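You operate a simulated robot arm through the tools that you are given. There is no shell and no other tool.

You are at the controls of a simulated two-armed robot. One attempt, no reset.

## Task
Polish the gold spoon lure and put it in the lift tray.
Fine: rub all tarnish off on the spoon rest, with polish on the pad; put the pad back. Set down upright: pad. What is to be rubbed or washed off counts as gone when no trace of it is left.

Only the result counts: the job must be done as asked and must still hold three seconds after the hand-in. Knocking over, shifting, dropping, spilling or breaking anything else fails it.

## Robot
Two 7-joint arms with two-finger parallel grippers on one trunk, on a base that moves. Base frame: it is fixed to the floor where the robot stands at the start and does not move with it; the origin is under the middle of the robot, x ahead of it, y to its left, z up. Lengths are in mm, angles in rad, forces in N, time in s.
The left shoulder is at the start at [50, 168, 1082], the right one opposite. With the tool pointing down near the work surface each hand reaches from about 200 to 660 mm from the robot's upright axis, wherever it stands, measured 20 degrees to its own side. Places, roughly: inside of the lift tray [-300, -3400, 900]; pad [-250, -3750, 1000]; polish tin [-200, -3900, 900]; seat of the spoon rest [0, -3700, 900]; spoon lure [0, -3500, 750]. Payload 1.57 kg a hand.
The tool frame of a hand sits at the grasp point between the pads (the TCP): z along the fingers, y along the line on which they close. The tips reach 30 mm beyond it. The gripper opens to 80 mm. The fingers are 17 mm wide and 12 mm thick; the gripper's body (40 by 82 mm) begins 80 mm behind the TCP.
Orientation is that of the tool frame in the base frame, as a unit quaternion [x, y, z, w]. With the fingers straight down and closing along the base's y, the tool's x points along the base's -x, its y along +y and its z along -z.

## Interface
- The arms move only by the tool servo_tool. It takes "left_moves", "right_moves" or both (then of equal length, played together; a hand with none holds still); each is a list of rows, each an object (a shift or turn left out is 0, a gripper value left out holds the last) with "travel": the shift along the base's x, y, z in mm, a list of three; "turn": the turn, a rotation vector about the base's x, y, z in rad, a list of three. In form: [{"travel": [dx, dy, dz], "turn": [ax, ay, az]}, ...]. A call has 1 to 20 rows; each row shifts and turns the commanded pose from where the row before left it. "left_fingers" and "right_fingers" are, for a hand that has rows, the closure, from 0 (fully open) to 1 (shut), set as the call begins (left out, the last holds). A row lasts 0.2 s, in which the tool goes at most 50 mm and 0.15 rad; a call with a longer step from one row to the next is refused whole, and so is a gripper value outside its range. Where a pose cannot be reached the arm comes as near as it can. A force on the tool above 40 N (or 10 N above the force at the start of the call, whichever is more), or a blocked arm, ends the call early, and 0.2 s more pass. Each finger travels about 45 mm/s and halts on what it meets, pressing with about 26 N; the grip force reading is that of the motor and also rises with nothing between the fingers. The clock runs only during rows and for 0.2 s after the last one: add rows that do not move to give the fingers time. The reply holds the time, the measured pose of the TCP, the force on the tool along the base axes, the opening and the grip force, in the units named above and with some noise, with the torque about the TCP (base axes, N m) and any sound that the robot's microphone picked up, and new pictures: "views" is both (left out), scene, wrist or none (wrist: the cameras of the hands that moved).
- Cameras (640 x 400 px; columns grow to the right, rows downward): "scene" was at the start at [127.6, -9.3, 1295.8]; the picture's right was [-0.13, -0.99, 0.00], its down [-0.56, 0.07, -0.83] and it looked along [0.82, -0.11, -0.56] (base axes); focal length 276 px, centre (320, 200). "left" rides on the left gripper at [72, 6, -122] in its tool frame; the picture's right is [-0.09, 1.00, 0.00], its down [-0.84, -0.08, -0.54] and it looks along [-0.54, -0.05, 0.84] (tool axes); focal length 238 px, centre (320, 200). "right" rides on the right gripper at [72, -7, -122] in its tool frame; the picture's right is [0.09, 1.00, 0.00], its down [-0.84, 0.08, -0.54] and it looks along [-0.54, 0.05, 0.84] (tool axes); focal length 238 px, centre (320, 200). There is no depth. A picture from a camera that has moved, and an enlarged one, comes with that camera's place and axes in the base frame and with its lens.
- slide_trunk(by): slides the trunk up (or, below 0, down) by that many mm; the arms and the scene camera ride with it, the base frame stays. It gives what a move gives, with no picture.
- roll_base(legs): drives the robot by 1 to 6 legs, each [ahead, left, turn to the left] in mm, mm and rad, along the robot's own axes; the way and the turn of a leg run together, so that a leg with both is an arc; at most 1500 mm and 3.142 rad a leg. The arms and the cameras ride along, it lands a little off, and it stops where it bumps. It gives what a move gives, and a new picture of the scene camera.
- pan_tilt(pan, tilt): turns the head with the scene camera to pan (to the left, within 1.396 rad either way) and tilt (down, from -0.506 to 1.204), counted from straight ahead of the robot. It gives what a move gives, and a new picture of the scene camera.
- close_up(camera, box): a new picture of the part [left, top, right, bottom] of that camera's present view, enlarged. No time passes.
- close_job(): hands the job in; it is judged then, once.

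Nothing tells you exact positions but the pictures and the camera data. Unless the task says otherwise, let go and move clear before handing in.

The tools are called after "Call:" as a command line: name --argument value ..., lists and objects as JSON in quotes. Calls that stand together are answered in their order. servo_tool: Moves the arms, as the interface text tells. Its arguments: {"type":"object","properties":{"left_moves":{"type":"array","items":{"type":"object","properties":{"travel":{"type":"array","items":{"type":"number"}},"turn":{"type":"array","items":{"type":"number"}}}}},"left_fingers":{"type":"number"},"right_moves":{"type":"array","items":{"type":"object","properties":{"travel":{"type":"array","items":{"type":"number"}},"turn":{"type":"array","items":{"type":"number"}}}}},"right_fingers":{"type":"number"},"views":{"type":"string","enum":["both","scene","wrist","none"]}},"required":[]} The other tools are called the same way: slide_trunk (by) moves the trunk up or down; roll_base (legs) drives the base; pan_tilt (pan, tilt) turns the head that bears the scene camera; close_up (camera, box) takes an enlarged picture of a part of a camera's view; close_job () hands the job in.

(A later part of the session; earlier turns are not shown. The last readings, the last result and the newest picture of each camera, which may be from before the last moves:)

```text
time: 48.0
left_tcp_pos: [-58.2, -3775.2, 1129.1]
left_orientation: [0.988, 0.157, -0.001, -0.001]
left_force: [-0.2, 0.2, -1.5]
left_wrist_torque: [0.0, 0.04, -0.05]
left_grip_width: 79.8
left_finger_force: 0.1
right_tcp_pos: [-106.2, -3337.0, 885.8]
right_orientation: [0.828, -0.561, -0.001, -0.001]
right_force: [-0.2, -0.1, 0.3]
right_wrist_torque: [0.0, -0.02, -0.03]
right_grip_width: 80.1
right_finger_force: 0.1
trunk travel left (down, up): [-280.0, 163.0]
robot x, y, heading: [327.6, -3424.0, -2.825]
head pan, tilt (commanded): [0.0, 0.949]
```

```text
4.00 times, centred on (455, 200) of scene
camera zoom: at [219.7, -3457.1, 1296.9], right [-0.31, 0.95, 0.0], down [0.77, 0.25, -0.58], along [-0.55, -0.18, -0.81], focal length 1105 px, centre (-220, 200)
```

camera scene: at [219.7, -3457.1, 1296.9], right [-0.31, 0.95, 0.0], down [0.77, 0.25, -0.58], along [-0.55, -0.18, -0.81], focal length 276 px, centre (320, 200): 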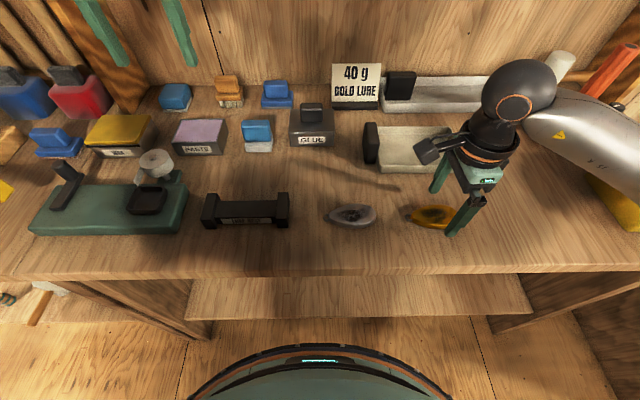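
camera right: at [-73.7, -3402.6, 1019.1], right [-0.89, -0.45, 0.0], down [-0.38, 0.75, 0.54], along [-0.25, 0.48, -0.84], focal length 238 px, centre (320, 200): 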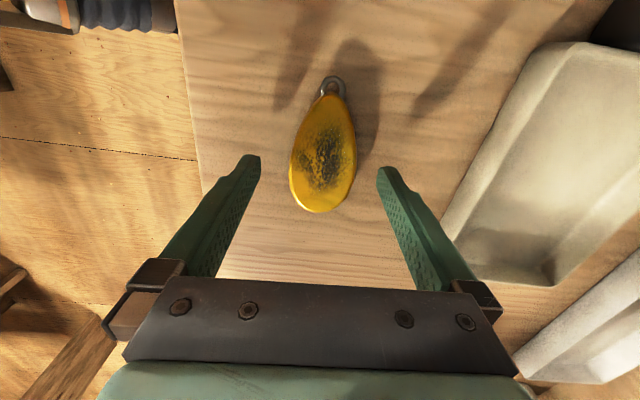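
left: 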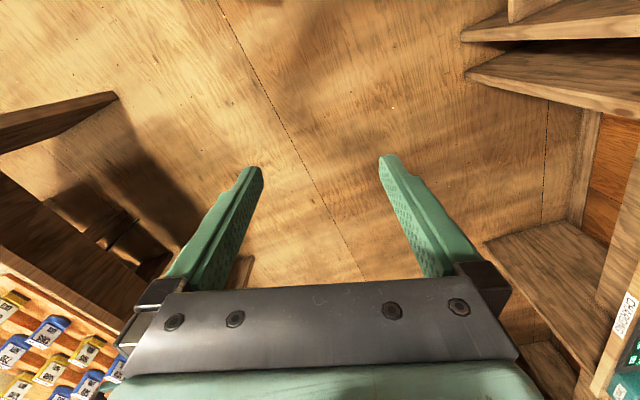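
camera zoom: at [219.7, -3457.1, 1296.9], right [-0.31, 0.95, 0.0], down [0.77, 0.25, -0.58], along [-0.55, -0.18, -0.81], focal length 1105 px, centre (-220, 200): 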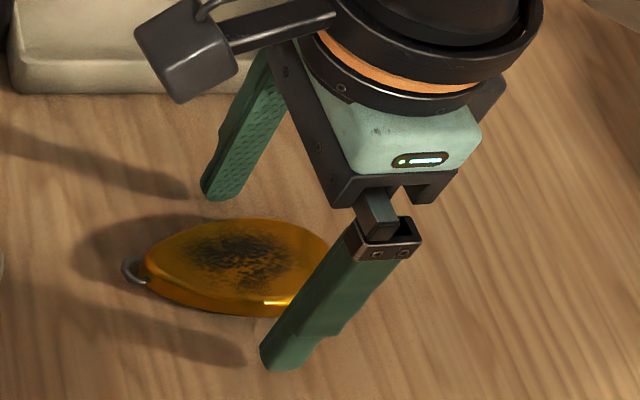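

The finger shadows show only about 4 mm of clearance to the bench. I lower 2 mm more and close on the lure.

Call:
servo_tool --right_moves '[{"travel": [0, 0, -2]}, {"travel": [0, 0, 0]}]' --views "none"

Call:
servo_tool --right_moves '[{"travel": [0, 0, 0]}, {"travel": [0, 0, 0]}, {"travel": [0, 0, 0]}, {"travel": [0, 0, 0]}, {"travel": [0, 0, 0]}]' --right_fingers 1

```text
time: 48.6
left_tcp_pos: [-58.0, -3777.1, 1128.4]
left_orientation: [0.988, 0.158, -0.001, 0.0]
left_force: [0.0, 0.7, 0.5]
left_wrist_torque: [-0.01, -0.01, -0.02]
left_grip_width: 79.9
left_finger_force: 0.0
right_tcp_pos: [-106.3, -3337.5, 884.3]
right_orientation: [0.828, -0.561, -0.001, 0.0]
right_force: [-0.5, 0.3, 0.0]
right_wrist_torque: [0.04, -0.02, -0.02]
right_grip_width: 79.9
right_finger_force: 0.1
trunk travel left (down, up): [-280.0, 163.0]
robot x, y, heading: [326.5, -3427.5, -2.825]
head pan, tilt (commanded): [0.0, 0.949]
```

```text
time: 49.8
left_tcp_pos: [-57.5, -3776.2, 1129.1]
left_orientation: [0.988, 0.157, -0.001, 0.001]
left_force: [-0.4, 0.2, -0.1]
left_wrist_torque: [0.01, 0.04, -0.01]
left_grip_width: 79.8
left_finger_force: 0.0
right_tcp_pos: [-105.2, -3338.1, 884.4]
right_orientation: [0.827, -0.562, 0.0, -0.001]
right_force: [-0.3, 0.0, -0.4]
right_wrist_torque: [0.0, 0.01, -0.01]
right_grip_width: 48.2
right_finger_force: 26.1
trunk travel left (down, up): [-280.0, 163.0]
robot x, y, heading: [327.4, -3428.5, -2.817]
head pan, tilt (commanded): [0.0, 0.949]
camera scene: at [219.6, -3457.1, 1296.9], right [-0.31, 0.95, 0.0], down [0.77, 0.25, -0.58], along [-0.55, -0.18, -0.81], focal length 276 px, centre (320, 200)
camera right: at [-73.3, -3402.9, 1006.5], right [-0.89, -0.45, 0.0], down [-0.38, 0.75, 0.54], along [-0.25, 0.48, -0.84], focal length 238 px, centre (320, 200)
```

scene: 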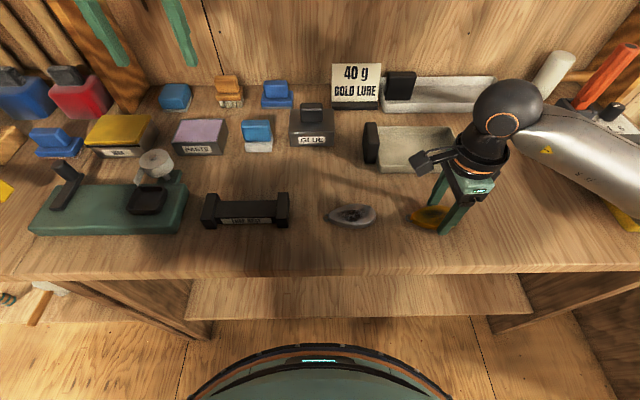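
right: 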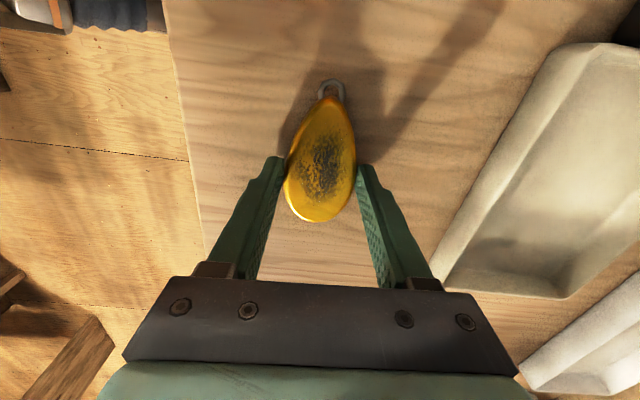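

The lure is held at 48 mm width. I lift it and carry it over the rest, whose middle I take to be about (-3,-3673), turning slightly to line up with it.

Call:
servo_tool --right_moves '[{"travel": [0, 0, 15]}, {"travel": [0, 0, 35]}, {"travel": [0, 0, 40]}, {"travel": [0, 0, 30]}, {"travel": [12, -38, 0]}, {"travel": [12, -38, 0]}, {"travel": [12, -38, 0]}, {"travel": [12, -38, 0]}, {"travel": [12, -38, 0], "turn": [0, 0, -0.012]}, {"travel": [12, -38, 0], "turn": [0, 0, -0.012]}, {"travel": [12, -38, 0], "turn": [0, 0, -0.012]}, {"travel": [12, -38, 0], "turn": [0, 0, -0.012]}, {"travel": [3, -21, 0]}, {"travel": [0, 0, 0]}]'

```text
time: 52.8
left_tcp_pos: [-57.9, -3776.7, 1128.2]
left_orientation: [0.988, 0.157, 0.0, 0.0]
left_force: [-0.2, 0.2, 0.1]
left_wrist_torque: [0.02, 0.01, 0.0]
left_grip_width: 80.1
left_finger_force: 0.1
right_tcp_pos: [-7.4, -3662.5, 1004.6]
right_orientation: [0.814, -0.581, -0.001, 0.0]
right_force: [0.0, -0.7, -1.1]
right_wrist_torque: [0.0, 0.01, 0.0]
right_grip_width: 48.4
right_finger_force: 25.6
trunk travel left (down, up): [-280.0, 163.0]
robot x, y, heading: [328.1, -3425.1, -2.827]
head pan, tilt (commanded): [0.0, 0.949]
camera scene: at [219.6, -3457.1, 1296.9], right [-0.31, 0.95, 0.0], down [0.77, 0.25, -0.58], along [-0.55, -0.18, -0.81], focal length 276 px, centre (320, 200)
camera right: at [22.6, -3729.9, 1127.3], right [-0.91, -0.41, 0.0], down [-0.34, 0.77, 0.54], along [-0.22, 0.49, -0.84], focal length 238 px, centre (320, 200)
```

scene: 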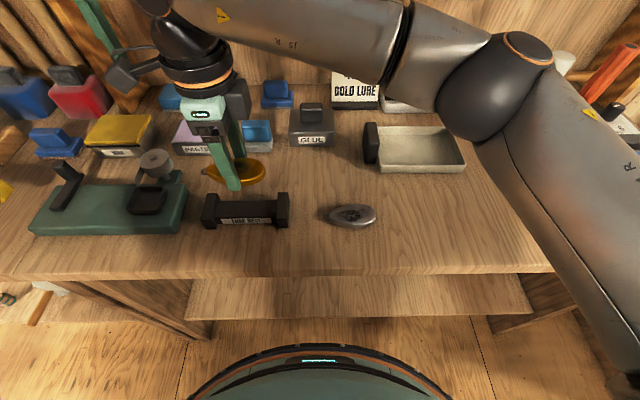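
right: 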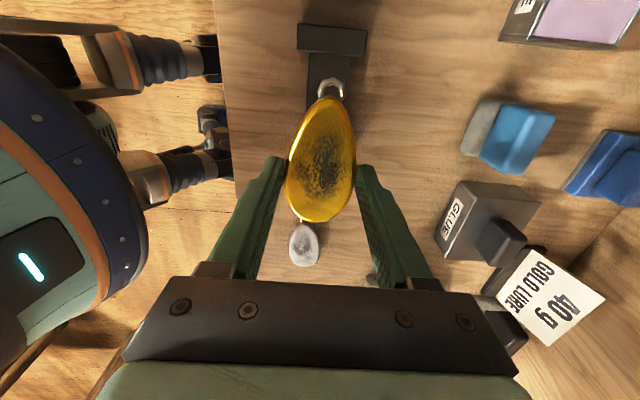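

Call:
close_up --camera "scene" --box '[180, 90, 320, 240]'

Call:
close_up --camera "right" --box '[240, 0, 420, 240]'

Call:
close_up --camera "left" --box '[100, 0, 500, 250]'

```text
2.67 times, centred on (250, 165) of scene
camera zoom: at [219.6, -3457.1, 1296.9], right [-0.31, 0.95, 0.0], down [0.77, 0.25, -0.58], along [-0.55, -0.18, -0.81], focal length 737 px, centre (507, 293)
```

zoom: 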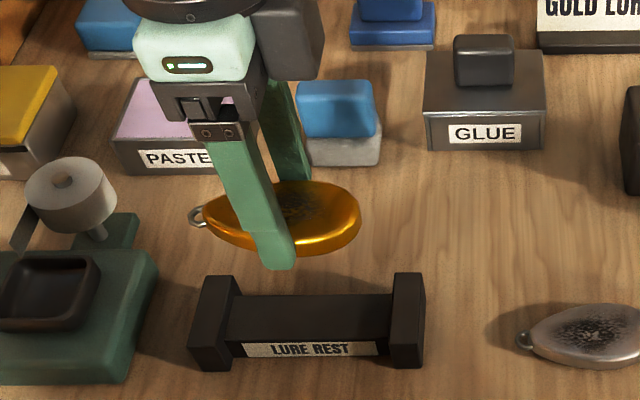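

```text
1.67 times, centred on (330, 120) of right
camera zoom: at [22.6, -3729.9, 1127.3], right [-0.91, -0.41, 0.0], down [-0.34, 0.77, 0.54], along [-0.22, 0.49, -0.84], focal length 397 px, centre (303, 333)
```

zoom: 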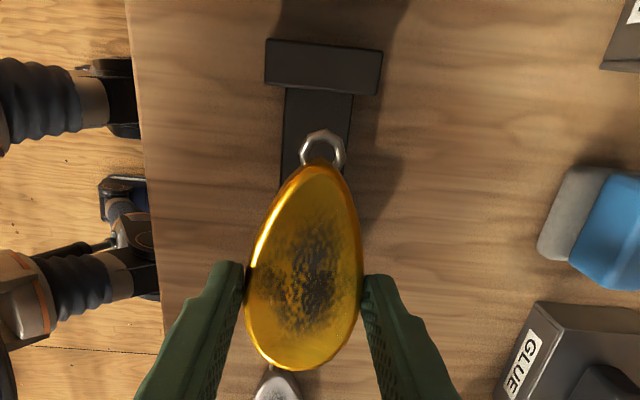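

```text
1.60 times, centred on (300, 125) of left
camera zoom: at [13.4, -3759.5, 1250.6], right [0.22, -0.98, 0.0], down [-0.82, -0.19, 0.54], along [-0.53, -0.12, -0.84], focal length 381 px, centre (352, 320)
```

zoom: 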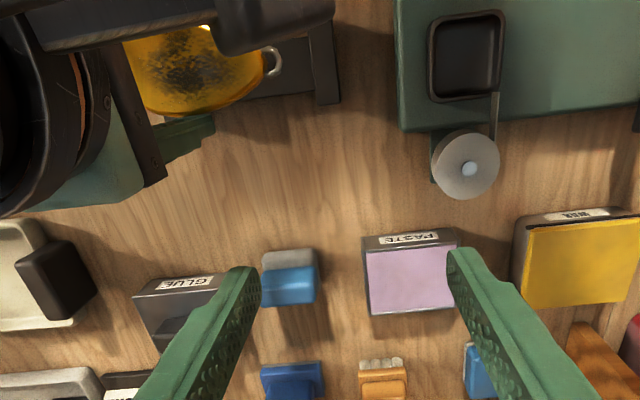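

The seat's middle is about 3 mm further from me and 2.5 mm further along than the hand. I move the left hand aside, correct this and lower the lure towards the seat.

Call:
servo_tool --left_moves '[{"travel": [10, -30, 0]}, {"travel": [10, -30, 0]}, {"travel": [10, -30, 0]}, {"travel": [0, 0, 0]}, {"travel": [0, 0, 0]}, {"travel": [0, 0, 0]}]' --right_moves '[{"travel": [0, 0, 0]}, {"travel": [0, 0, 0]}, {"travel": [-1.8, -3.3, -20]}, {"travel": [0, 0, -30]}, {"travel": [0, 0, -20]}, {"travel": [0, 0, 0]}]'

Call:
close_up --camera "scene" --box '[180, 90, 320, 240]'

```text
time: 54.2
left_tcp_pos: [-26.6, -3866.4, 1128.7]
left_orientation: [0.987, 0.158, -0.001, 0.001]
left_force: [0.4, 0.0, 0.3]
left_wrist_torque: [-0.01, 0.01, 0.0]
left_grip_width: 80.1
left_finger_force: 0.1
right_tcp_pos: [-9.5, -3665.7, 934.6]
right_orientation: [0.814, -0.581, -0.001, 0.0]
right_force: [-0.2, 0.2, -1.9]
right_wrist_torque: [-0.03, 0.02, -0.01]
right_grip_width: 48.2
right_finger_force: 25.7
trunk travel left (down, up): [-280.0, 163.0]
robot x, y, heading: [329.2, -3425.4, -2.826]
head pan, tilt (commanded): [0.0, 0.949]
camera scene: at [219.6, -3457.1, 1296.9], right [-0.31, 0.95, 0.0], down [0.77, 0.25, -0.58], along [-0.55, -0.18, -0.81], focal length 276 px, centre (320, 200)
camera right: at [20.2, -3733.0, 1056.9], right [-0.91, -0.41, 0.0], down [-0.34, 0.77, 0.54], along [-0.22, 0.49, -0.84], focal length 238 px, centre (320, 200)
camera left: at [43.8, -3849.9, 1250.6], right [0.22, -0.98, 0.0], down [-0.82, -0.19, 0.54], along [-0.53, -0.12, -0.84], focal length 238 px, centre (320, 200)
```

scene: 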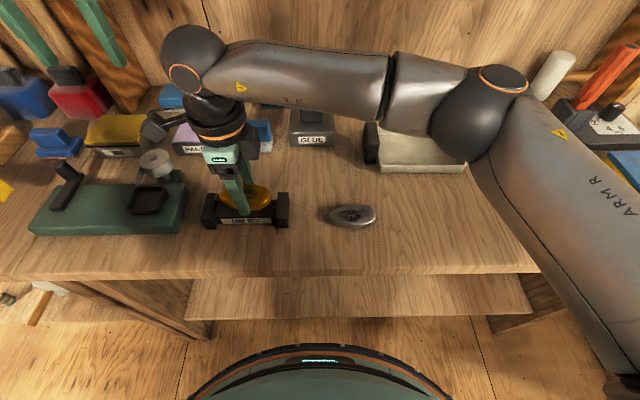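
right: 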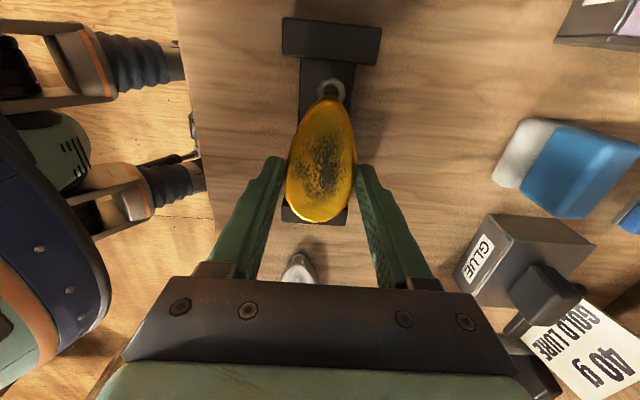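
left: 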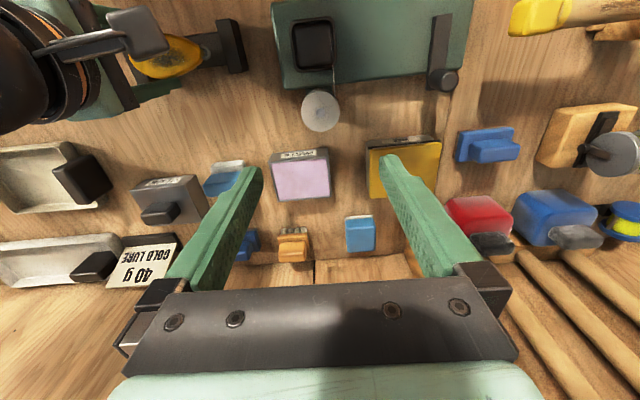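

```text
2.67 times, centred on (250, 165) of scene
camera zoom: at [219.6, -3457.1, 1296.9], right [-0.31, 0.95, 0.0], down [0.77, 0.25, -0.58], along [-0.55, -0.18, -0.81], focal length 737 px, centre (507, 293)
```

zoom: 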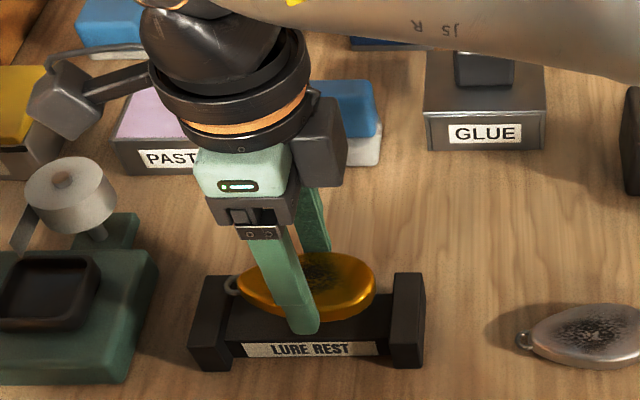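

Call:
close_up --camera "right" --box '[250, 0, 410, 240]'

Call:
close_up --camera "right" --box '[260, 170, 380, 245]'

Call:
close_up --camera "scene" --box '[195, 170, 300, 235]'

```text
1.67 times, centred on (330, 120) of right
camera zoom: at [20.2, -3733.0, 1056.9], right [-0.91, -0.41, 0.0], down [-0.34, 0.77, 0.54], along [-0.22, 0.49, -0.84], focal length 397 px, centre (303, 333)
```

zoom: 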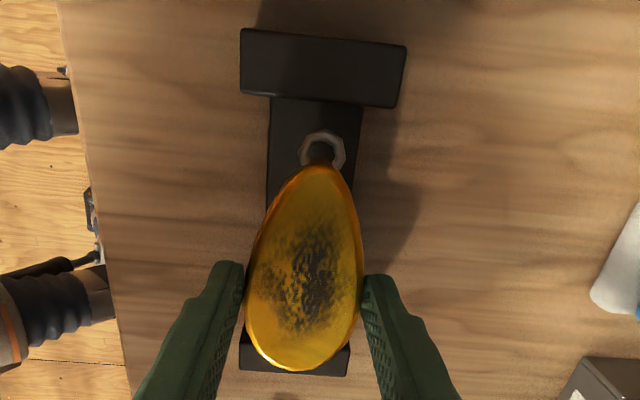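

```text
5.33 times, centred on (320, 208) of right
camera zoom: at [20.2, -3733.0, 1056.9], right [-0.91, -0.41, 0.0], down [-0.34, 0.77, 0.54], along [-0.22, 0.49, -0.84], focal length 1271 px, centre (320, 160)
```

zoom: 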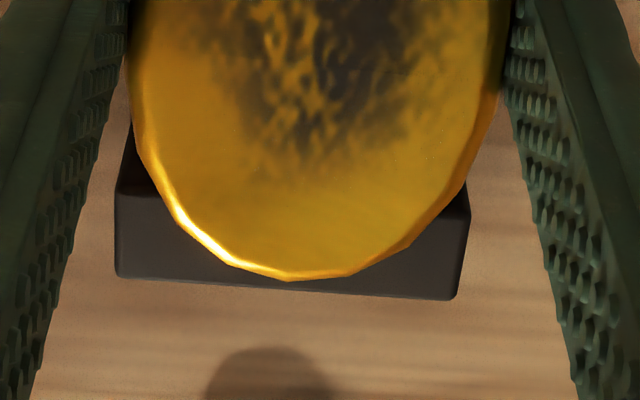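

```text
6.10 times, centred on (248, 202) of scene
camera zoom: at [219.6, -3457.1, 1296.9], right [-0.31, 0.95, 0.0], down [0.77, 0.25, -0.58], along [-0.55, -0.18, -0.81], focal length 1684 px, centre (762, 185)
```

zoom: 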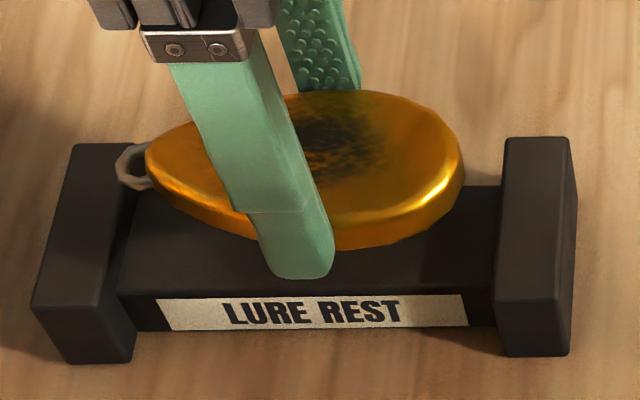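

Margins at both end blocks look like 10–16 mm, with the sides centred. I lower slowly until the lure meets the seat.

Call:
servo_tool --right_moves '[{"travel": [0, 0, -10]}, {"travel": [0, 0, -8]}, {"travel": [0, 0, 0]}]' --views "none"

Call:
close_up --camera "scene" --box '[195, 170, 300, 235]'

```text
time: 55.0
left_tcp_pos: [-28.4, -3867.2, 1129.3]
left_orientation: [0.987, 0.158, -0.001, 0.001]
left_force: [1.0, 0.2, -0.3]
left_wrist_torque: [-0.01, 0.02, -0.02]
left_grip_width: 79.9
left_finger_force: 0.0
right_tcp_pos: [-9.7, -3666.8, 916.1]
right_orientation: [0.814, -0.581, -0.001, 0.0]
right_force: [0.4, -0.3, -0.4]
right_wrist_torque: [0.02, -0.01, -0.02]
right_grip_width: 48.3
right_finger_force: 26.5
trunk travel left (down, up): [-280.0, 163.0]
robot x, y, heading: [328.0, -3424.7, -2.831]
head pan, tilt (commanded): [0.0, 0.949]
```

```text
6.10 times, centred on (248, 202) of scene
camera zoom: at [219.6, -3457.1, 1296.9], right [-0.31, 0.95, 0.0], down [0.77, 0.25, -0.58], along [-0.55, -0.18, -0.81], focal length 1684 px, centre (762, 185)
```

zoom: 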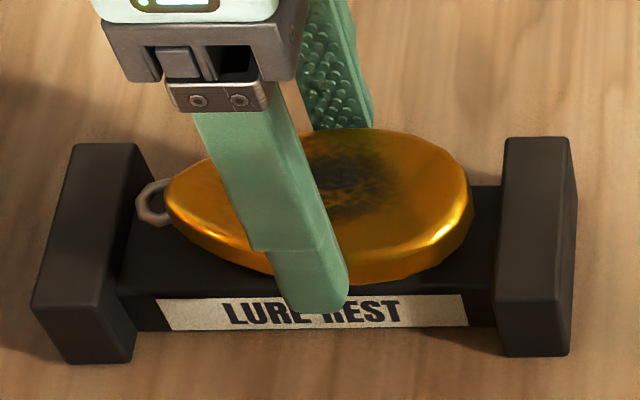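

Call:
servo_tool --right_moves '[{"travel": [0, 0, -4]}, {"travel": [0, 0, -3]}, {"travel": [0, 0, 0]}]' --views "none"

Call:
close_up --camera "scene" --box '[195, 170, 300, 235]'

```text
time: 55.8
left_tcp_pos: [-28.4, -3866.7, 1130.1]
left_orientation: [0.987, 0.158, -0.001, 0.0]
left_force: [0.0, 0.2, -0.3]
left_wrist_torque: [0.02, -0.02, 0.0]
left_grip_width: 80.1
left_finger_force: 0.1
right_tcp_pos: [-9.7, -3665.2, 908.0]
right_orientation: [0.814, -0.58, -0.001, 0.0]
right_force: [-0.4, 0.2, -1.0]
right_wrist_torque: [0.0, 0.02, 0.01]
right_grip_width: 48.2
right_finger_force: 25.8
trunk travel left (down, up): [-280.0, 163.0]
robot x, y, heading: [324.3, -3424.8, -2.826]
head pan, tilt (commanded): [0.0, 0.949]
```

```text
6.10 times, centred on (248, 202) of scene
camera zoom: at [219.6, -3457.1, 1296.9], right [-0.31, 0.95, 0.0], down [0.77, 0.25, -0.58], along [-0.55, -0.18, -0.81], focal length 1684 px, centre (762, 185)
```

zoom: 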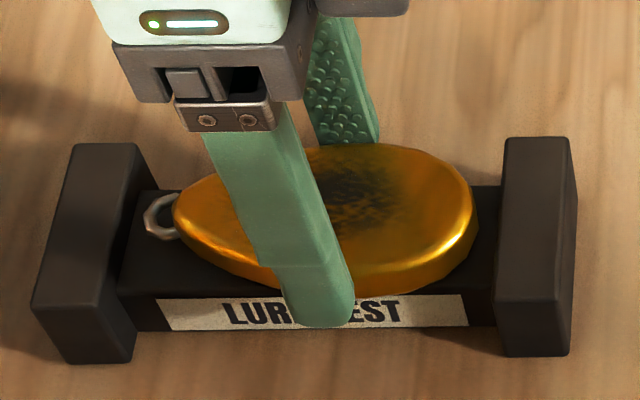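

Call:
servo_tool --right_moves '[{"travel": [0, 0, -3]}, {"travel": [0, 0, 0]}]' --views "none"

Call:
servo_tool --right_moves '[{"travel": [0, 0, -3]}, {"travel": [0, 0, 0]}]' --views "none"

Call:
close_up --camera "scene" --box '[195, 170, 300, 235]'

```text
time: 56.4
left_tcp_pos: [-27.4, -3866.5, 1129.3]
left_orientation: [0.988, 0.157, 0.0, 0.002]
left_force: [-0.7, -0.7, 0.1]
left_wrist_torque: [-0.02, 0.03, 0.03]
left_grip_width: 80.3
left_finger_force: 0.1
right_tcp_pos: [-9.0, -3665.5, 908.8]
right_orientation: [0.813, -0.582, -0.001, 0.001]
right_force: [-1.2, 0.2, 14.6]
right_wrist_torque: [0.43, 0.09, -0.02]
right_grip_width: 48.3
right_finger_force: 26.6
trunk travel left (down, up): [-280.0, 163.0]
robot x, y, heading: [325.1, -3422.5, -2.827]
head pan, tilt (commanded): [0.0, 0.949]
```

```text
time: 57.0
left_tcp_pos: [-27.4, -3866.5, 1128.1]
left_orientation: [0.988, 0.157, 0.0, 0.0]
left_force: [-0.7, -0.4, 0.3]
left_wrist_torque: [0.02, -0.01, 0.02]
left_grip_width: 80.0
left_finger_force: 0.0
right_tcp_pos: [-8.0, -3665.4, 904.8]
right_orientation: [0.813, -0.582, 0.0, 0.002]
right_force: [-2.3, -2.4, 19.5]
right_wrist_torque: [0.01, 0.06, -0.1]
right_grip_width: 48.4
right_finger_force: 26.2
trunk travel left (down, up): [-280.0, 163.0]
robot x, y, heading: [328.4, -3424.2, -2.826]
head pan, tilt (commanded): [0.0, 0.949]
```

```text
6.10 times, centred on (248, 202) of scene
camera zoom: at [220.5, -3456.6, 1297.1], right [-0.31, 0.95, 0.0], down [0.77, 0.25, -0.58], along [-0.55, -0.18, -0.81], focal length 1684 px, centre (762, 185)
```

zoom: 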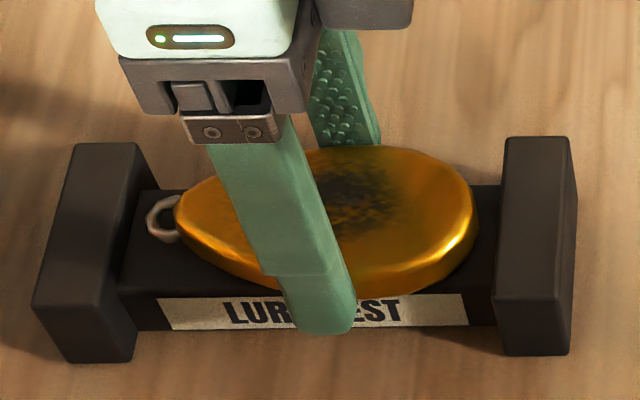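

The lure is on the seat, with 20 N of contact force. I ease the force, open a little and rise.

Call:
servo_tool --right_moves '[{"travel": [0, 0, 3]}, {"travel": [0, 0, 0]}]' --views "none"

Call:
servo_tool --right_moves '[{"travel": [0, 0, 0]}, {"travel": [0, 0, 0]}, {"travel": [0, 0, 0]}]' --right_fingers 0.15 --views "wrist"

Call:
close_up --camera "scene" --box '[195, 170, 300, 235]'

```text
time: 57.6
left_tcp_pos: [-28.1, -3866.1, 1128.7]
left_orientation: [0.988, 0.157, -0.001, 0.0]
left_force: [-0.7, -0.3, 0.1]
left_wrist_torque: [0.0, -0.03, 0.01]
left_grip_width: 80.3
left_finger_force: 0.1
right_tcp_pos: [-8.8, -3665.9, 904.8]
right_orientation: [0.814, -0.581, -0.001, -0.002]
right_force: [0.2, -0.7, 2.6]
right_wrist_torque: [-0.15, -0.03, -0.02]
right_grip_width: 48.3
right_finger_force: 26.2
trunk travel left (down, up): [-280.0, 163.0]
robot x, y, heading: [323.3, -3424.7, -2.819]
head pan, tilt (commanded): [0.0, 0.949]
```

```text
time: 58.4
left_tcp_pos: [-26.7, -3866.8, 1129.6]
left_orientation: [0.988, 0.157, -0.001, 0.001]
left_force: [0.1, 0.4, 0.3]
left_wrist_torque: [0.0, 0.02, 0.0]
left_grip_width: 80.2
left_finger_force: 0.2
right_tcp_pos: [-8.5, -3665.7, 906.4]
right_orientation: [0.814, -0.581, -0.001, 0.0]
right_force: [1.2, -0.6, 0.3]
right_wrist_torque: [0.01, 0.0, -0.01]
right_grip_width: 67.8
right_finger_force: 0.1
trunk travel left (down, up): [-280.0, 163.0]
robot x, y, heading: [326.4, -3421.1, -2.829]
head pan, tilt (commanded): [0.0, 0.949]
camera right: at [20.4, -3732.2, 1028.5], right [-0.91, -0.41, 0.0], down [-0.34, 0.77, 0.54], along [-0.22, 0.5, -0.84], focal length 238 px, centre (320, 200)
```

right: 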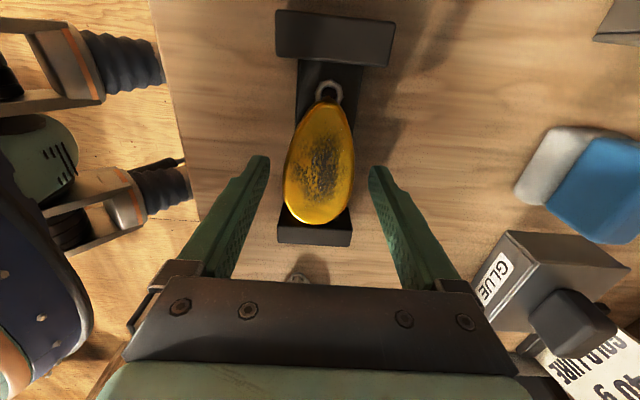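

```text
6.10 times, centred on (248, 202) of scene
camera zoom: at [219.7, -3457.1, 1296.9], right [-0.31, 0.95, 0.0], down [0.77, 0.25, -0.58], along [-0.55, -0.18, -0.81], focal length 1684 px, centre (762, 185)
```

zoom: 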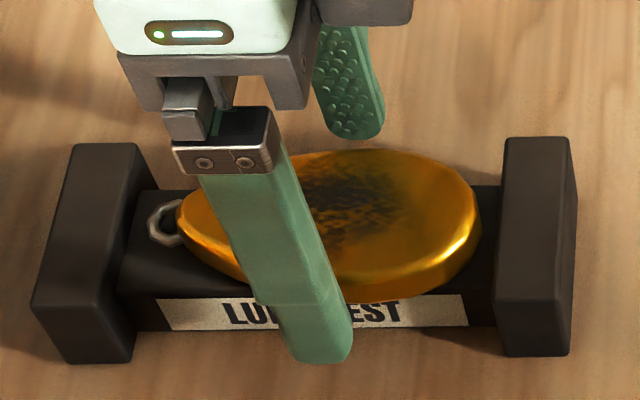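

The lure rests on the seat between the blocks. I raise the right hand and move it back to the right side.

Call:
servo_tool --right_moves '[{"travel": [0, 0, 30]}, {"travel": [0, 0, 40]}, {"travel": [0, 0, 40]}, {"travel": [-12, 38, 5]}, {"travel": [-12, 38, 0]}, {"travel": [-12, 38, 0]}, {"travel": [-12, 38, 0]}, {"travel": [-12, 38, 0]}, {"travel": [-12, 38, 0]}, {"travel": [-12, 38, 0]}, {"travel": [-12, 38, 0]}, {"travel": [0, 0, 0]}]' --right_fingers 0 --views "scene"

Call:
close_up --camera "scene" --box '[140, 70, 340, 240]'

Call:
close_up --camera "left" --box '[120, 0, 440, 200]'

```text
time: 61.0
left_tcp_pos: [-27.4, -3866.5, 1128.5]
left_orientation: [0.988, 0.157, 0.0, -0.001]
left_force: [-0.1, -0.4, -1.0]
left_wrist_torque: [0.0, 0.02, 0.01]
left_grip_width: 80.0
left_finger_force: 0.0
right_tcp_pos: [-103.3, -3362.1, 1021.4]
right_orientation: [0.814, -0.581, -0.001, 0.0]
right_force: [-0.2, -0.8, -0.2]
right_wrist_torque: [-0.02, 0.01, 0.03]
right_grip_width: 80.0
right_finger_force: 0.1
trunk travel left (down, up): [-280.0, 163.0]
robot x, y, heading: [329.8, -3424.7, -2.821]
head pan, tilt (commanded): [0.0, 0.949]
camera scene: at [219.7, -3457.3, 1296.9], right [-0.31, 0.95, 0.0], down [0.77, 0.25, -0.58], along [-0.55, -0.18, -0.81], focal length 276 px, centre (320, 200)
```

scene: 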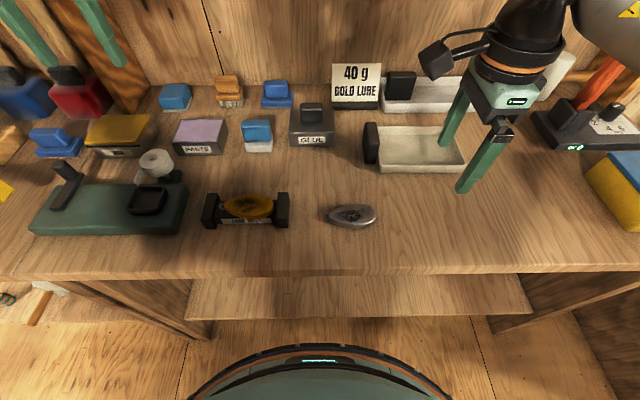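

```text
2.35 times, centred on (240, 155) of scene
camera zoom: at [219.7, -3457.3, 1296.9], right [-0.31, 0.95, 0.0], down [0.77, 0.25, -0.58], along [-0.55, -0.18, -0.81], focal length 650 px, centre (508, 306)
```

zoom: 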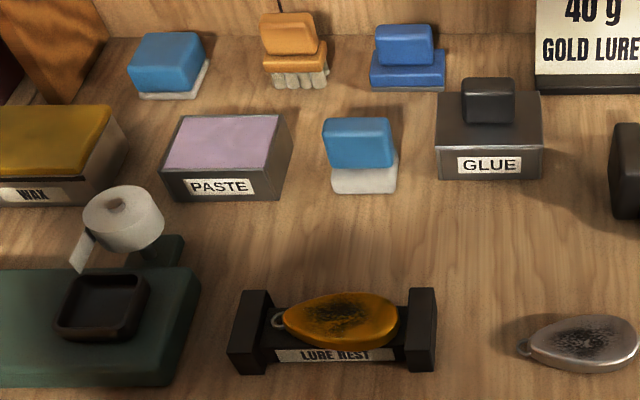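

```text
2.00 times, centred on (280, 100) of left
camera zoom: at [43.8, -3850.0, 1250.5], right [0.22, -0.98, 0.0], down [-0.82, -0.19, 0.54], along [-0.53, -0.12, -0.84], focal length 477 px, centre (400, 400)
```

zoom: 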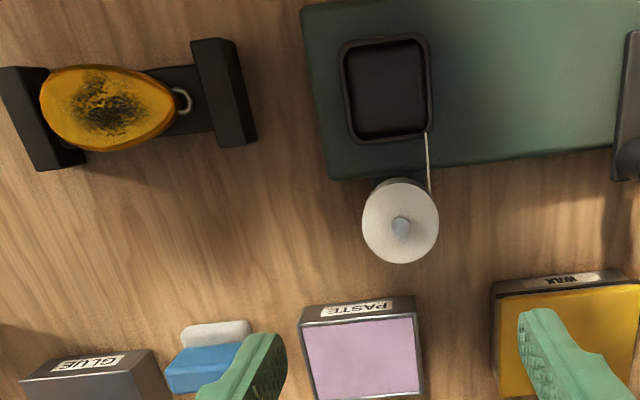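

Before choosing, I want a closer look at the pads and brushes. I draw the left hand back so its camera can see them.

Call:
servo_tool --left_moves '[{"travel": [0, 30, -20]}, {"travel": [0, 40, -20]}, {"travel": [0, 40, -20]}, {"travel": [-20, 10, -10]}, {"travel": [0, 0, 0]}]' --views "wrist"

Call:
close_up --camera "left" --box '[230, 130, 420, 260]'

```text
time: 62.2
left_tcp_pos: [-48.1, -3745.2, 1058.1]
left_orientation: [0.988, 0.157, -0.001, -0.001]
left_force: [-0.6, 0.1, -0.2]
left_wrist_torque: [0.0, 0.02, 0.02]
left_grip_width: 80.0
left_finger_force: 0.0
right_tcp_pos: [-102.2, -3363.0, 1021.7]
right_orientation: [0.814, -0.581, 0.001, 0.0]
right_force: [0.1, 0.5, -0.7]
right_wrist_torque: [0.04, 0.0, 0.01]
right_grip_width: 80.1
right_finger_force: 0.0
trunk travel left (down, up): [-280.0, 163.0]
robot x, y, heading: [328.1, -3424.5, -2.825]
head pan, tilt (commanded): [0.0, 0.949]
camera left: at [23.4, -3728.7, 1180.3], right [0.22, -0.98, 0.0], down [-0.82, -0.19, 0.54], along [-0.53, -0.12, -0.84], focal length 238 px, centre (320, 200)
```

left: 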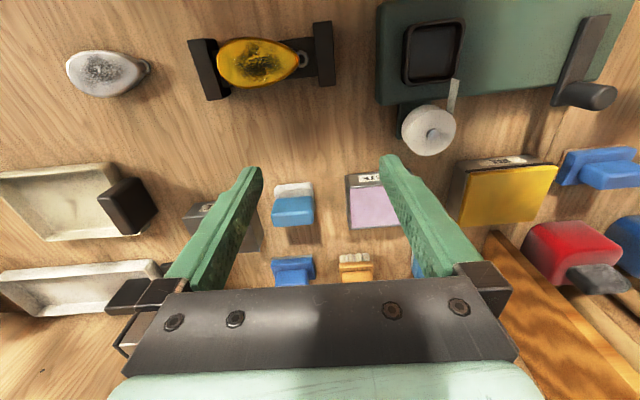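

```text
3.08 times, centred on (325, 195) of left
camera zoom: at [23.4, -3728.7, 1180.3], right [0.22, -0.98, 0.0], down [-0.82, -0.19, 0.54], along [-0.53, -0.12, -0.84], focal length 733 px, centre (305, 215)
```

zoom: 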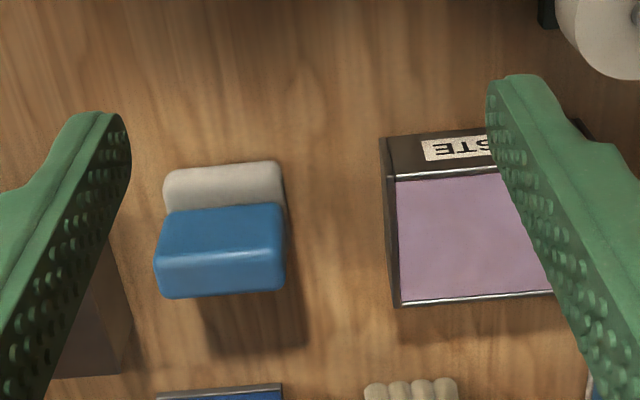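

Call:
close_up --camera "scene" --box '[225, 70, 305, 160]'

Call:
close_up --camera "scene" --box '[150, 70, 250, 160]'

Call:
close_up --camera "scene" --box '[20, 100, 110, 190]'

```text
4.44 times, centred on (265, 115) of scene
camera zoom: at [219.8, -3457.1, 1296.9], right [-0.31, 0.95, 0.0], down [0.77, 0.25, -0.58], along [-0.55, -0.18, -0.81], focal length 1228 px, centre (564, 578)
```

zoom: 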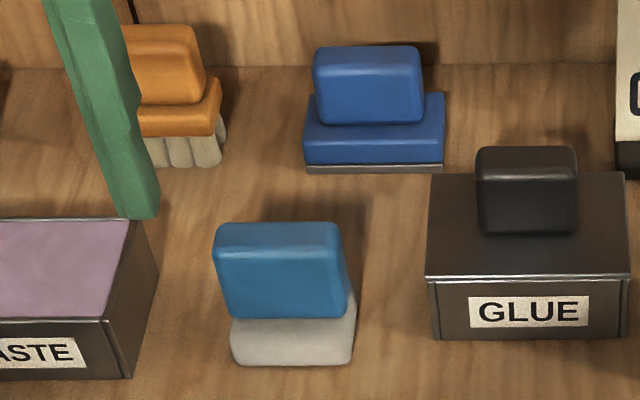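

```text
4.44 times, centred on (200, 115) of scene
camera zoom: at [219.8, -3457.1, 1296.9], right [-0.31, 0.95, 0.0], down [0.77, 0.25, -0.58], along [-0.55, -0.18, -0.81], focal length 1228 px, centre (853, 578)
```

zoom: 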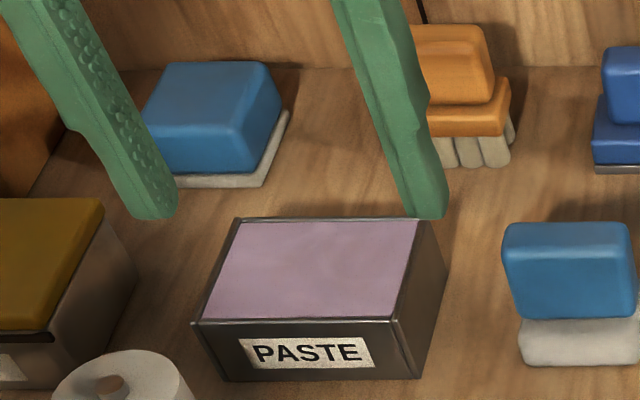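

```text
4.44 times, centred on (65, 145) of scene
camera zoom: at [219.8, -3457.1, 1296.9], right [-0.31, 0.95, 0.0], down [0.77, 0.25, -0.58], along [-0.55, -0.18, -0.81], focal length 1228 px, centre (1453, 444)
```

zoom: 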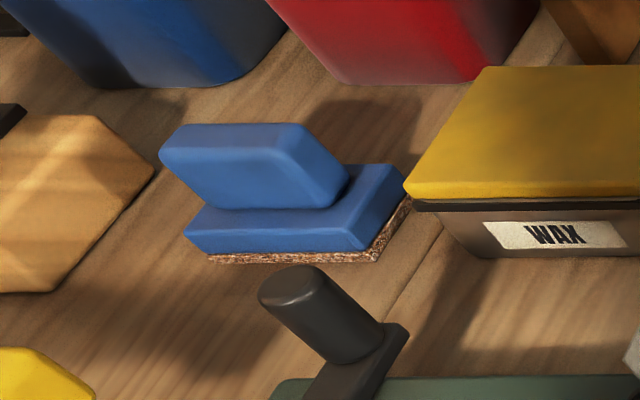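

The front blue-handled block with the thick white felt is the buffing pad. The others are sanding blocks, a bristle brush and something else. WAX has its lid on, and PASTE lies open. I move the left hand over the pad handle near (-177,-3737).

Call:
servo_tool --left_moves '[{"travel": [-32, 2, 0]}, {"travel": [-32, 2, 0]}, {"travel": [-32, 2, -8]}, {"travel": [-33, 2, -20]}, {"travel": [0, 0, -20]}, {"travel": [0, 0, 0]}]' --left_fingers 0

Call:
close_up --camera "left" --box '[200, 80, 440, 230]'

Call:
close_up --camera "scene" --box '[200, 60, 320, 170]'

```text
time: 63.6
left_tcp_pos: [-176.4, -3738.7, 1010.1]
left_orientation: [0.988, 0.157, -0.001, 0.0]
left_force: [0.0, -0.5, -0.4]
left_wrist_torque: [-0.01, -0.02, 0.01]
left_grip_width: 79.8
left_finger_force: 0.0
right_tcp_pos: [-103.8, -3363.0, 1022.8]
right_orientation: [0.813, -0.582, 0.0, -0.001]
right_force: [0.3, 0.1, -0.2]
right_wrist_torque: [-0.01, 0.0, -0.02]
right_grip_width: 80.0
right_finger_force: 0.0
trunk travel left (down, up): [-280.0, 163.0]
robot x, y, heading: [325.5, -3426.1, -2.825]
head pan, tilt (commanded): [0.0, 0.949]
camera scene: at [219.6, -3457.0, 1296.9], right [-0.31, 0.95, 0.0], down [0.77, 0.25, -0.58], along [-0.55, -0.18, -0.81], focal length 276 px, centre (320, 200)
camera left: at [-105.1, -3721.8, 1132.4], right [0.22, -0.98, 0.0], down [-0.82, -0.19, 0.54], along [-0.53, -0.12, -0.84], focal length 238 px, centre (320, 200)
```

scene: 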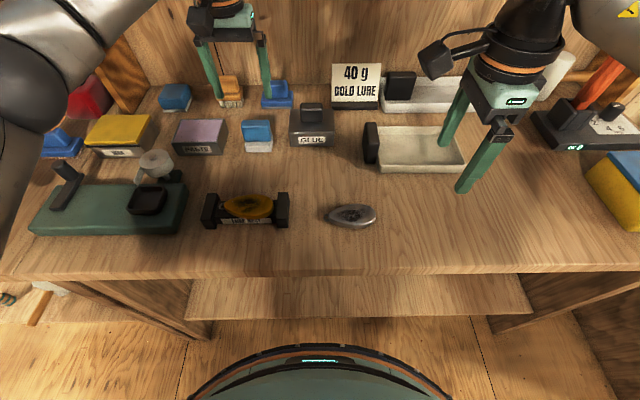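
left: 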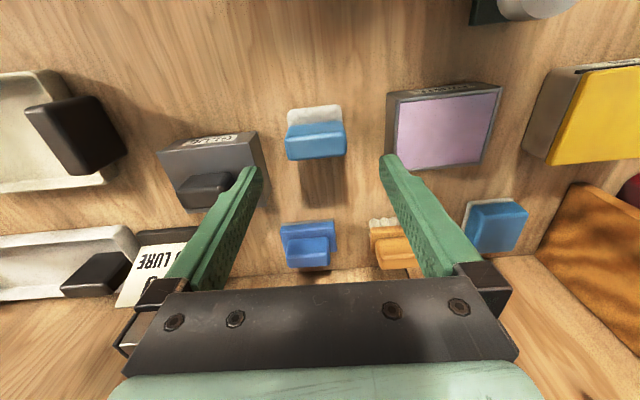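

```text
2.67 times, centred on (320, 155) of left
camera zoom: at [-105.1, -3721.8, 1132.4], right [0.22, -0.98, 0.0], down [-0.82, -0.19, 0.54], along [-0.53, -0.12, -0.84], focal length 636 px, centre (320, 320)
```

zoom: 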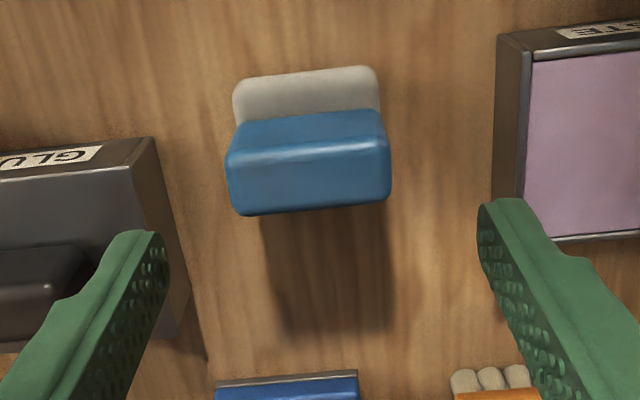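

```text
3.64 times, centred on (260, 115) of scene
camera zoom: at [219.6, -3457.0, 1296.9], right [-0.31, 0.95, 0.0], down [0.77, 0.25, -0.58], along [-0.55, -0.18, -0.81], focal length 1005 px, centre (538, 509)
```

zoom: 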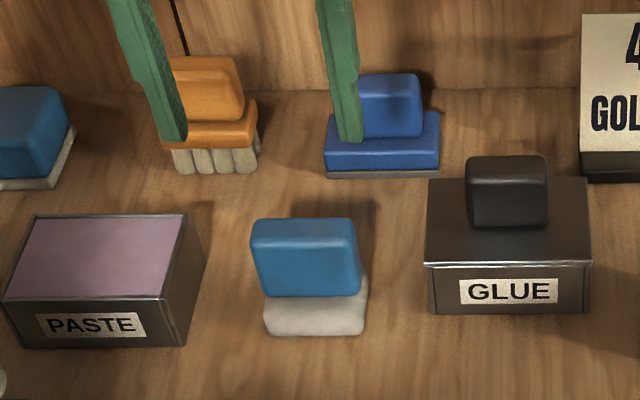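

The pad handle measures about 53 by 20 mm, a few mm off the hand's axis. I centre on it, narrow the opening to about 70 mm to stay clear of GLUE, and come down around the handle.

Call:
servo_tool --left_moves '[{"travel": [-5.2, 3, -10]}, {"travel": [0, 0, -20]}, {"travel": [0, 0, -15]}, {"travel": [0, 0, 0]}]' --left_fingers 0.12 --views "wrist"

Call:
close_up --camera "left" --box '[200, 80, 440, 230]'

Call:
close_up --camera "scene" --box '[200, 60, 320, 170]'

```text
time: 64.6
left_tcp_pos: [-180.3, -3735.4, 965.7]
left_orientation: [0.987, 0.158, 0.0, 0.0]
left_force: [0.3, -0.1, -0.8]
left_wrist_torque: [0.0, 0.0, 0.01]
left_grip_width: 70.3
left_finger_force: 0.1
right_tcp_pos: [-103.3, -3362.6, 1020.9]
right_orientation: [0.813, -0.582, 0.0, -0.002]
right_force: [-0.5, 0.3, -0.4]
right_wrist_torque: [0.03, -0.02, -0.06]
right_grip_width: 79.9
right_finger_force: 0.0
trunk travel left (down, up): [-280.0, 163.0]
robot x, y, heading: [322.8, -3425.6, -2.828]
head pan, tilt (commanded): [0.0, 0.949]
camera left: at [-109.9, -3718.8, 1087.4], right [0.22, -0.98, 0.0], down [-0.82, -0.19, 0.54], along [-0.53, -0.12, -0.84], focal length 238 px, centre (320, 200)
```

left: 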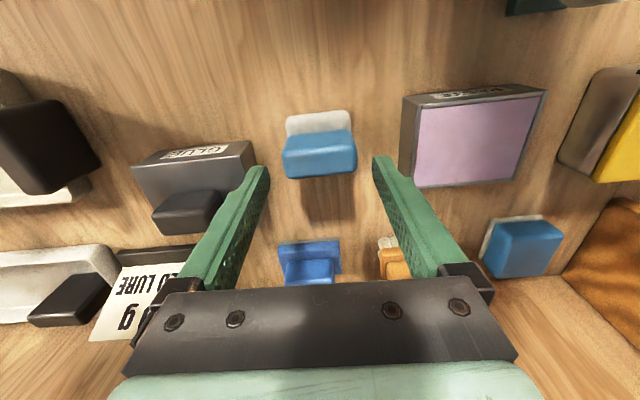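

```text
2.67 times, centred on (320, 155) of left
camera zoom: at [-109.9, -3718.8, 1087.4], right [0.22, -0.98, 0.0], down [-0.82, -0.19, 0.54], along [-0.53, -0.12, -0.84], focal length 636 px, centre (320, 320)
```

zoom: 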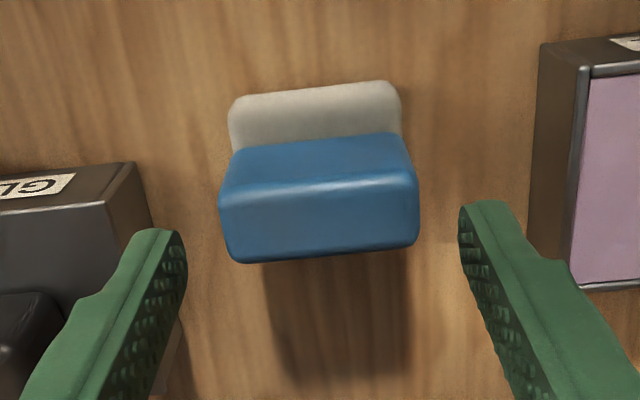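

```text
3.64 times, centred on (260, 115) of scene
camera zoom: at [219.7, -3457.1, 1296.9], right [-0.31, 0.95, 0.0], down [0.77, 0.25, -0.58], along [-0.55, -0.18, -0.81], focal length 1005 px, centre (538, 509)
```

zoom: 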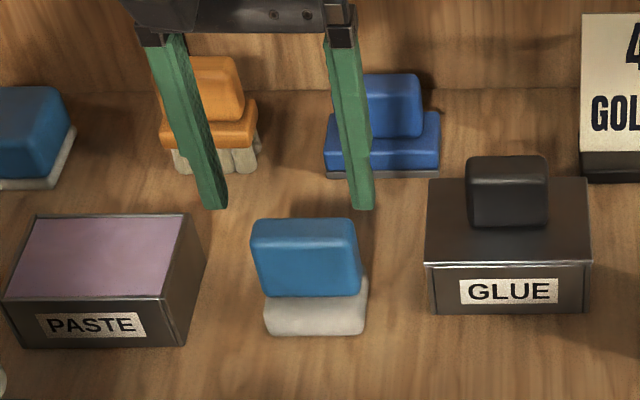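

Call:
servo_tool --left_moves '[{"travel": [0, 0, -20]}, {"travel": [0, 0, -15]}, {"travel": [0, 0, -10]}, {"travel": [0, 0, 0]}]' --views "wrist"

Call:
close_up --camera "scene" --box '[200, 60, 320, 170]'

```text
time: 65.6
left_tcp_pos: [-180.9, -3735.3, 920.3]
left_orientation: [0.988, 0.157, -0.001, 0.0]
left_force: [0.3, 0.6, -0.2]
left_wrist_torque: [-0.01, -0.03, 0.01]
left_grip_width: 70.2
left_finger_force: 0.1
right_tcp_pos: [-103.6, -3362.4, 1021.9]
right_orientation: [0.814, -0.581, 0.0, -0.001]
right_force: [0.7, 0.2, 0.3]
right_wrist_torque: [-0.02, -0.03, 0.0]
right_grip_width: 80.1
right_finger_force: 0.1
trunk travel left (down, up): [-280.0, 163.0]
robot x, y, heading: [327.8, -3425.3, -2.829]
head pan, tilt (commanded): [0.0, 0.949]
camera left: at [-110.7, -3718.5, 1042.5], right [0.22, -0.98, 0.0], down [-0.82, -0.19, 0.54], along [-0.53, -0.12, -0.84], focal length 238 px, centre (320, 200)
```

left: 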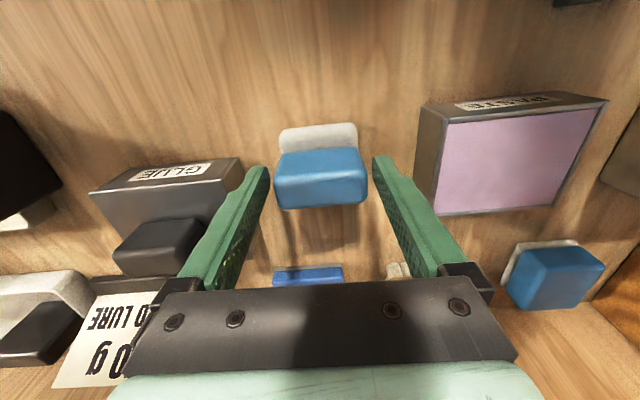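

```text
3.64 times, centred on (260, 115) of scene
camera zoom: at [219.7, -3457.1, 1296.9], right [-0.31, 0.95, 0.0], down [0.77, 0.25, -0.58], along [-0.55, -0.18, -0.81], focal length 1005 px, centre (538, 509)
```

zoom: 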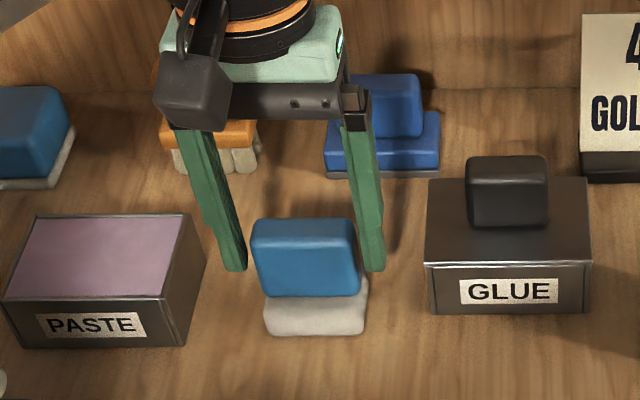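

The fingers sit on both sides of the handle, clear of the felt. I close.

Call:
servo_tool --left_moves '[{"travel": [0, 0, 0]}, {"travel": [0, 0, 0]}, {"travel": [0, 0, 0]}, {"travel": [0, 0, 0]}]' --left_fingers 1 --views "wrist"

Call:
close_up --camera "scene" --box '[200, 60, 320, 170]'

```text
time: 66.6
left_tcp_pos: [-183.7, -3735.8, 920.5]
left_orientation: [0.987, 0.158, -0.001, 0.0]
left_force: [-0.3, -0.1, -1.0]
left_wrist_torque: [-0.02, -0.01, 0.01]
left_grip_width: 59.5
left_finger_force: 26.5
right_tcp_pos: [-103.3, -3363.0, 1021.0]
right_orientation: [0.814, -0.581, 0.0, 0.0]
right_force: [-0.2, 0.4, -0.3]
right_wrist_torque: [-0.01, 0.01, 0.03]
right_grip_width: 80.0
right_finger_force: 0.0
trunk travel left (down, up): [-280.0, 163.0]
robot x, y, heading: [328.5, -3424.1, -2.827]
head pan, tilt (commanded): [0.0, 0.949]
camera left: at [-110.8, -3718.7, 1042.7], right [0.22, -0.98, 0.0], down [-0.82, -0.19, 0.54], along [-0.53, -0.12, -0.84], focal length 238 px, centre (320, 200)
```

left: 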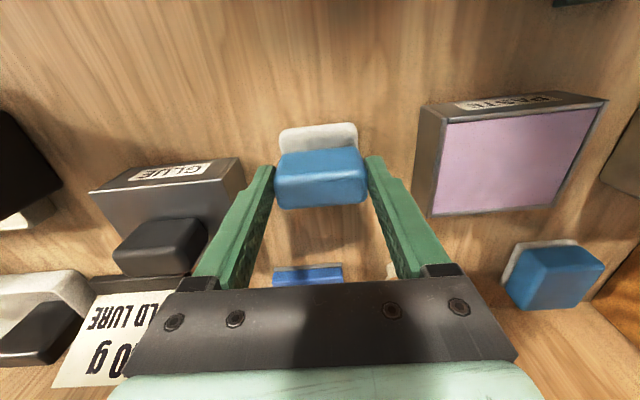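

```text
3.64 times, centred on (260, 115) of scene
camera zoom: at [219.6, -3457.1, 1296.9], right [-0.31, 0.95, 0.0], down [0.77, 0.25, -0.58], along [-0.55, -0.18, -0.81], focal length 1005 px, centre (538, 509)
```

zoom: 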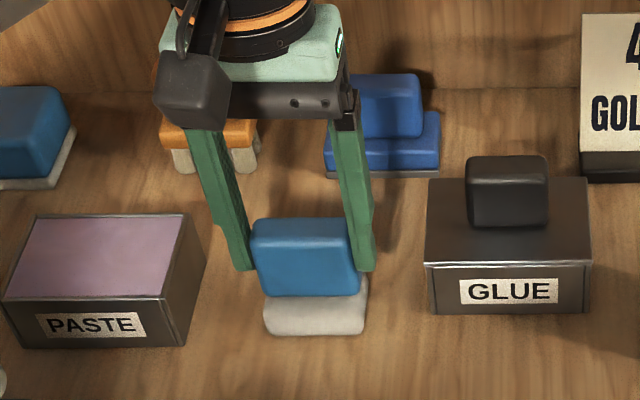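

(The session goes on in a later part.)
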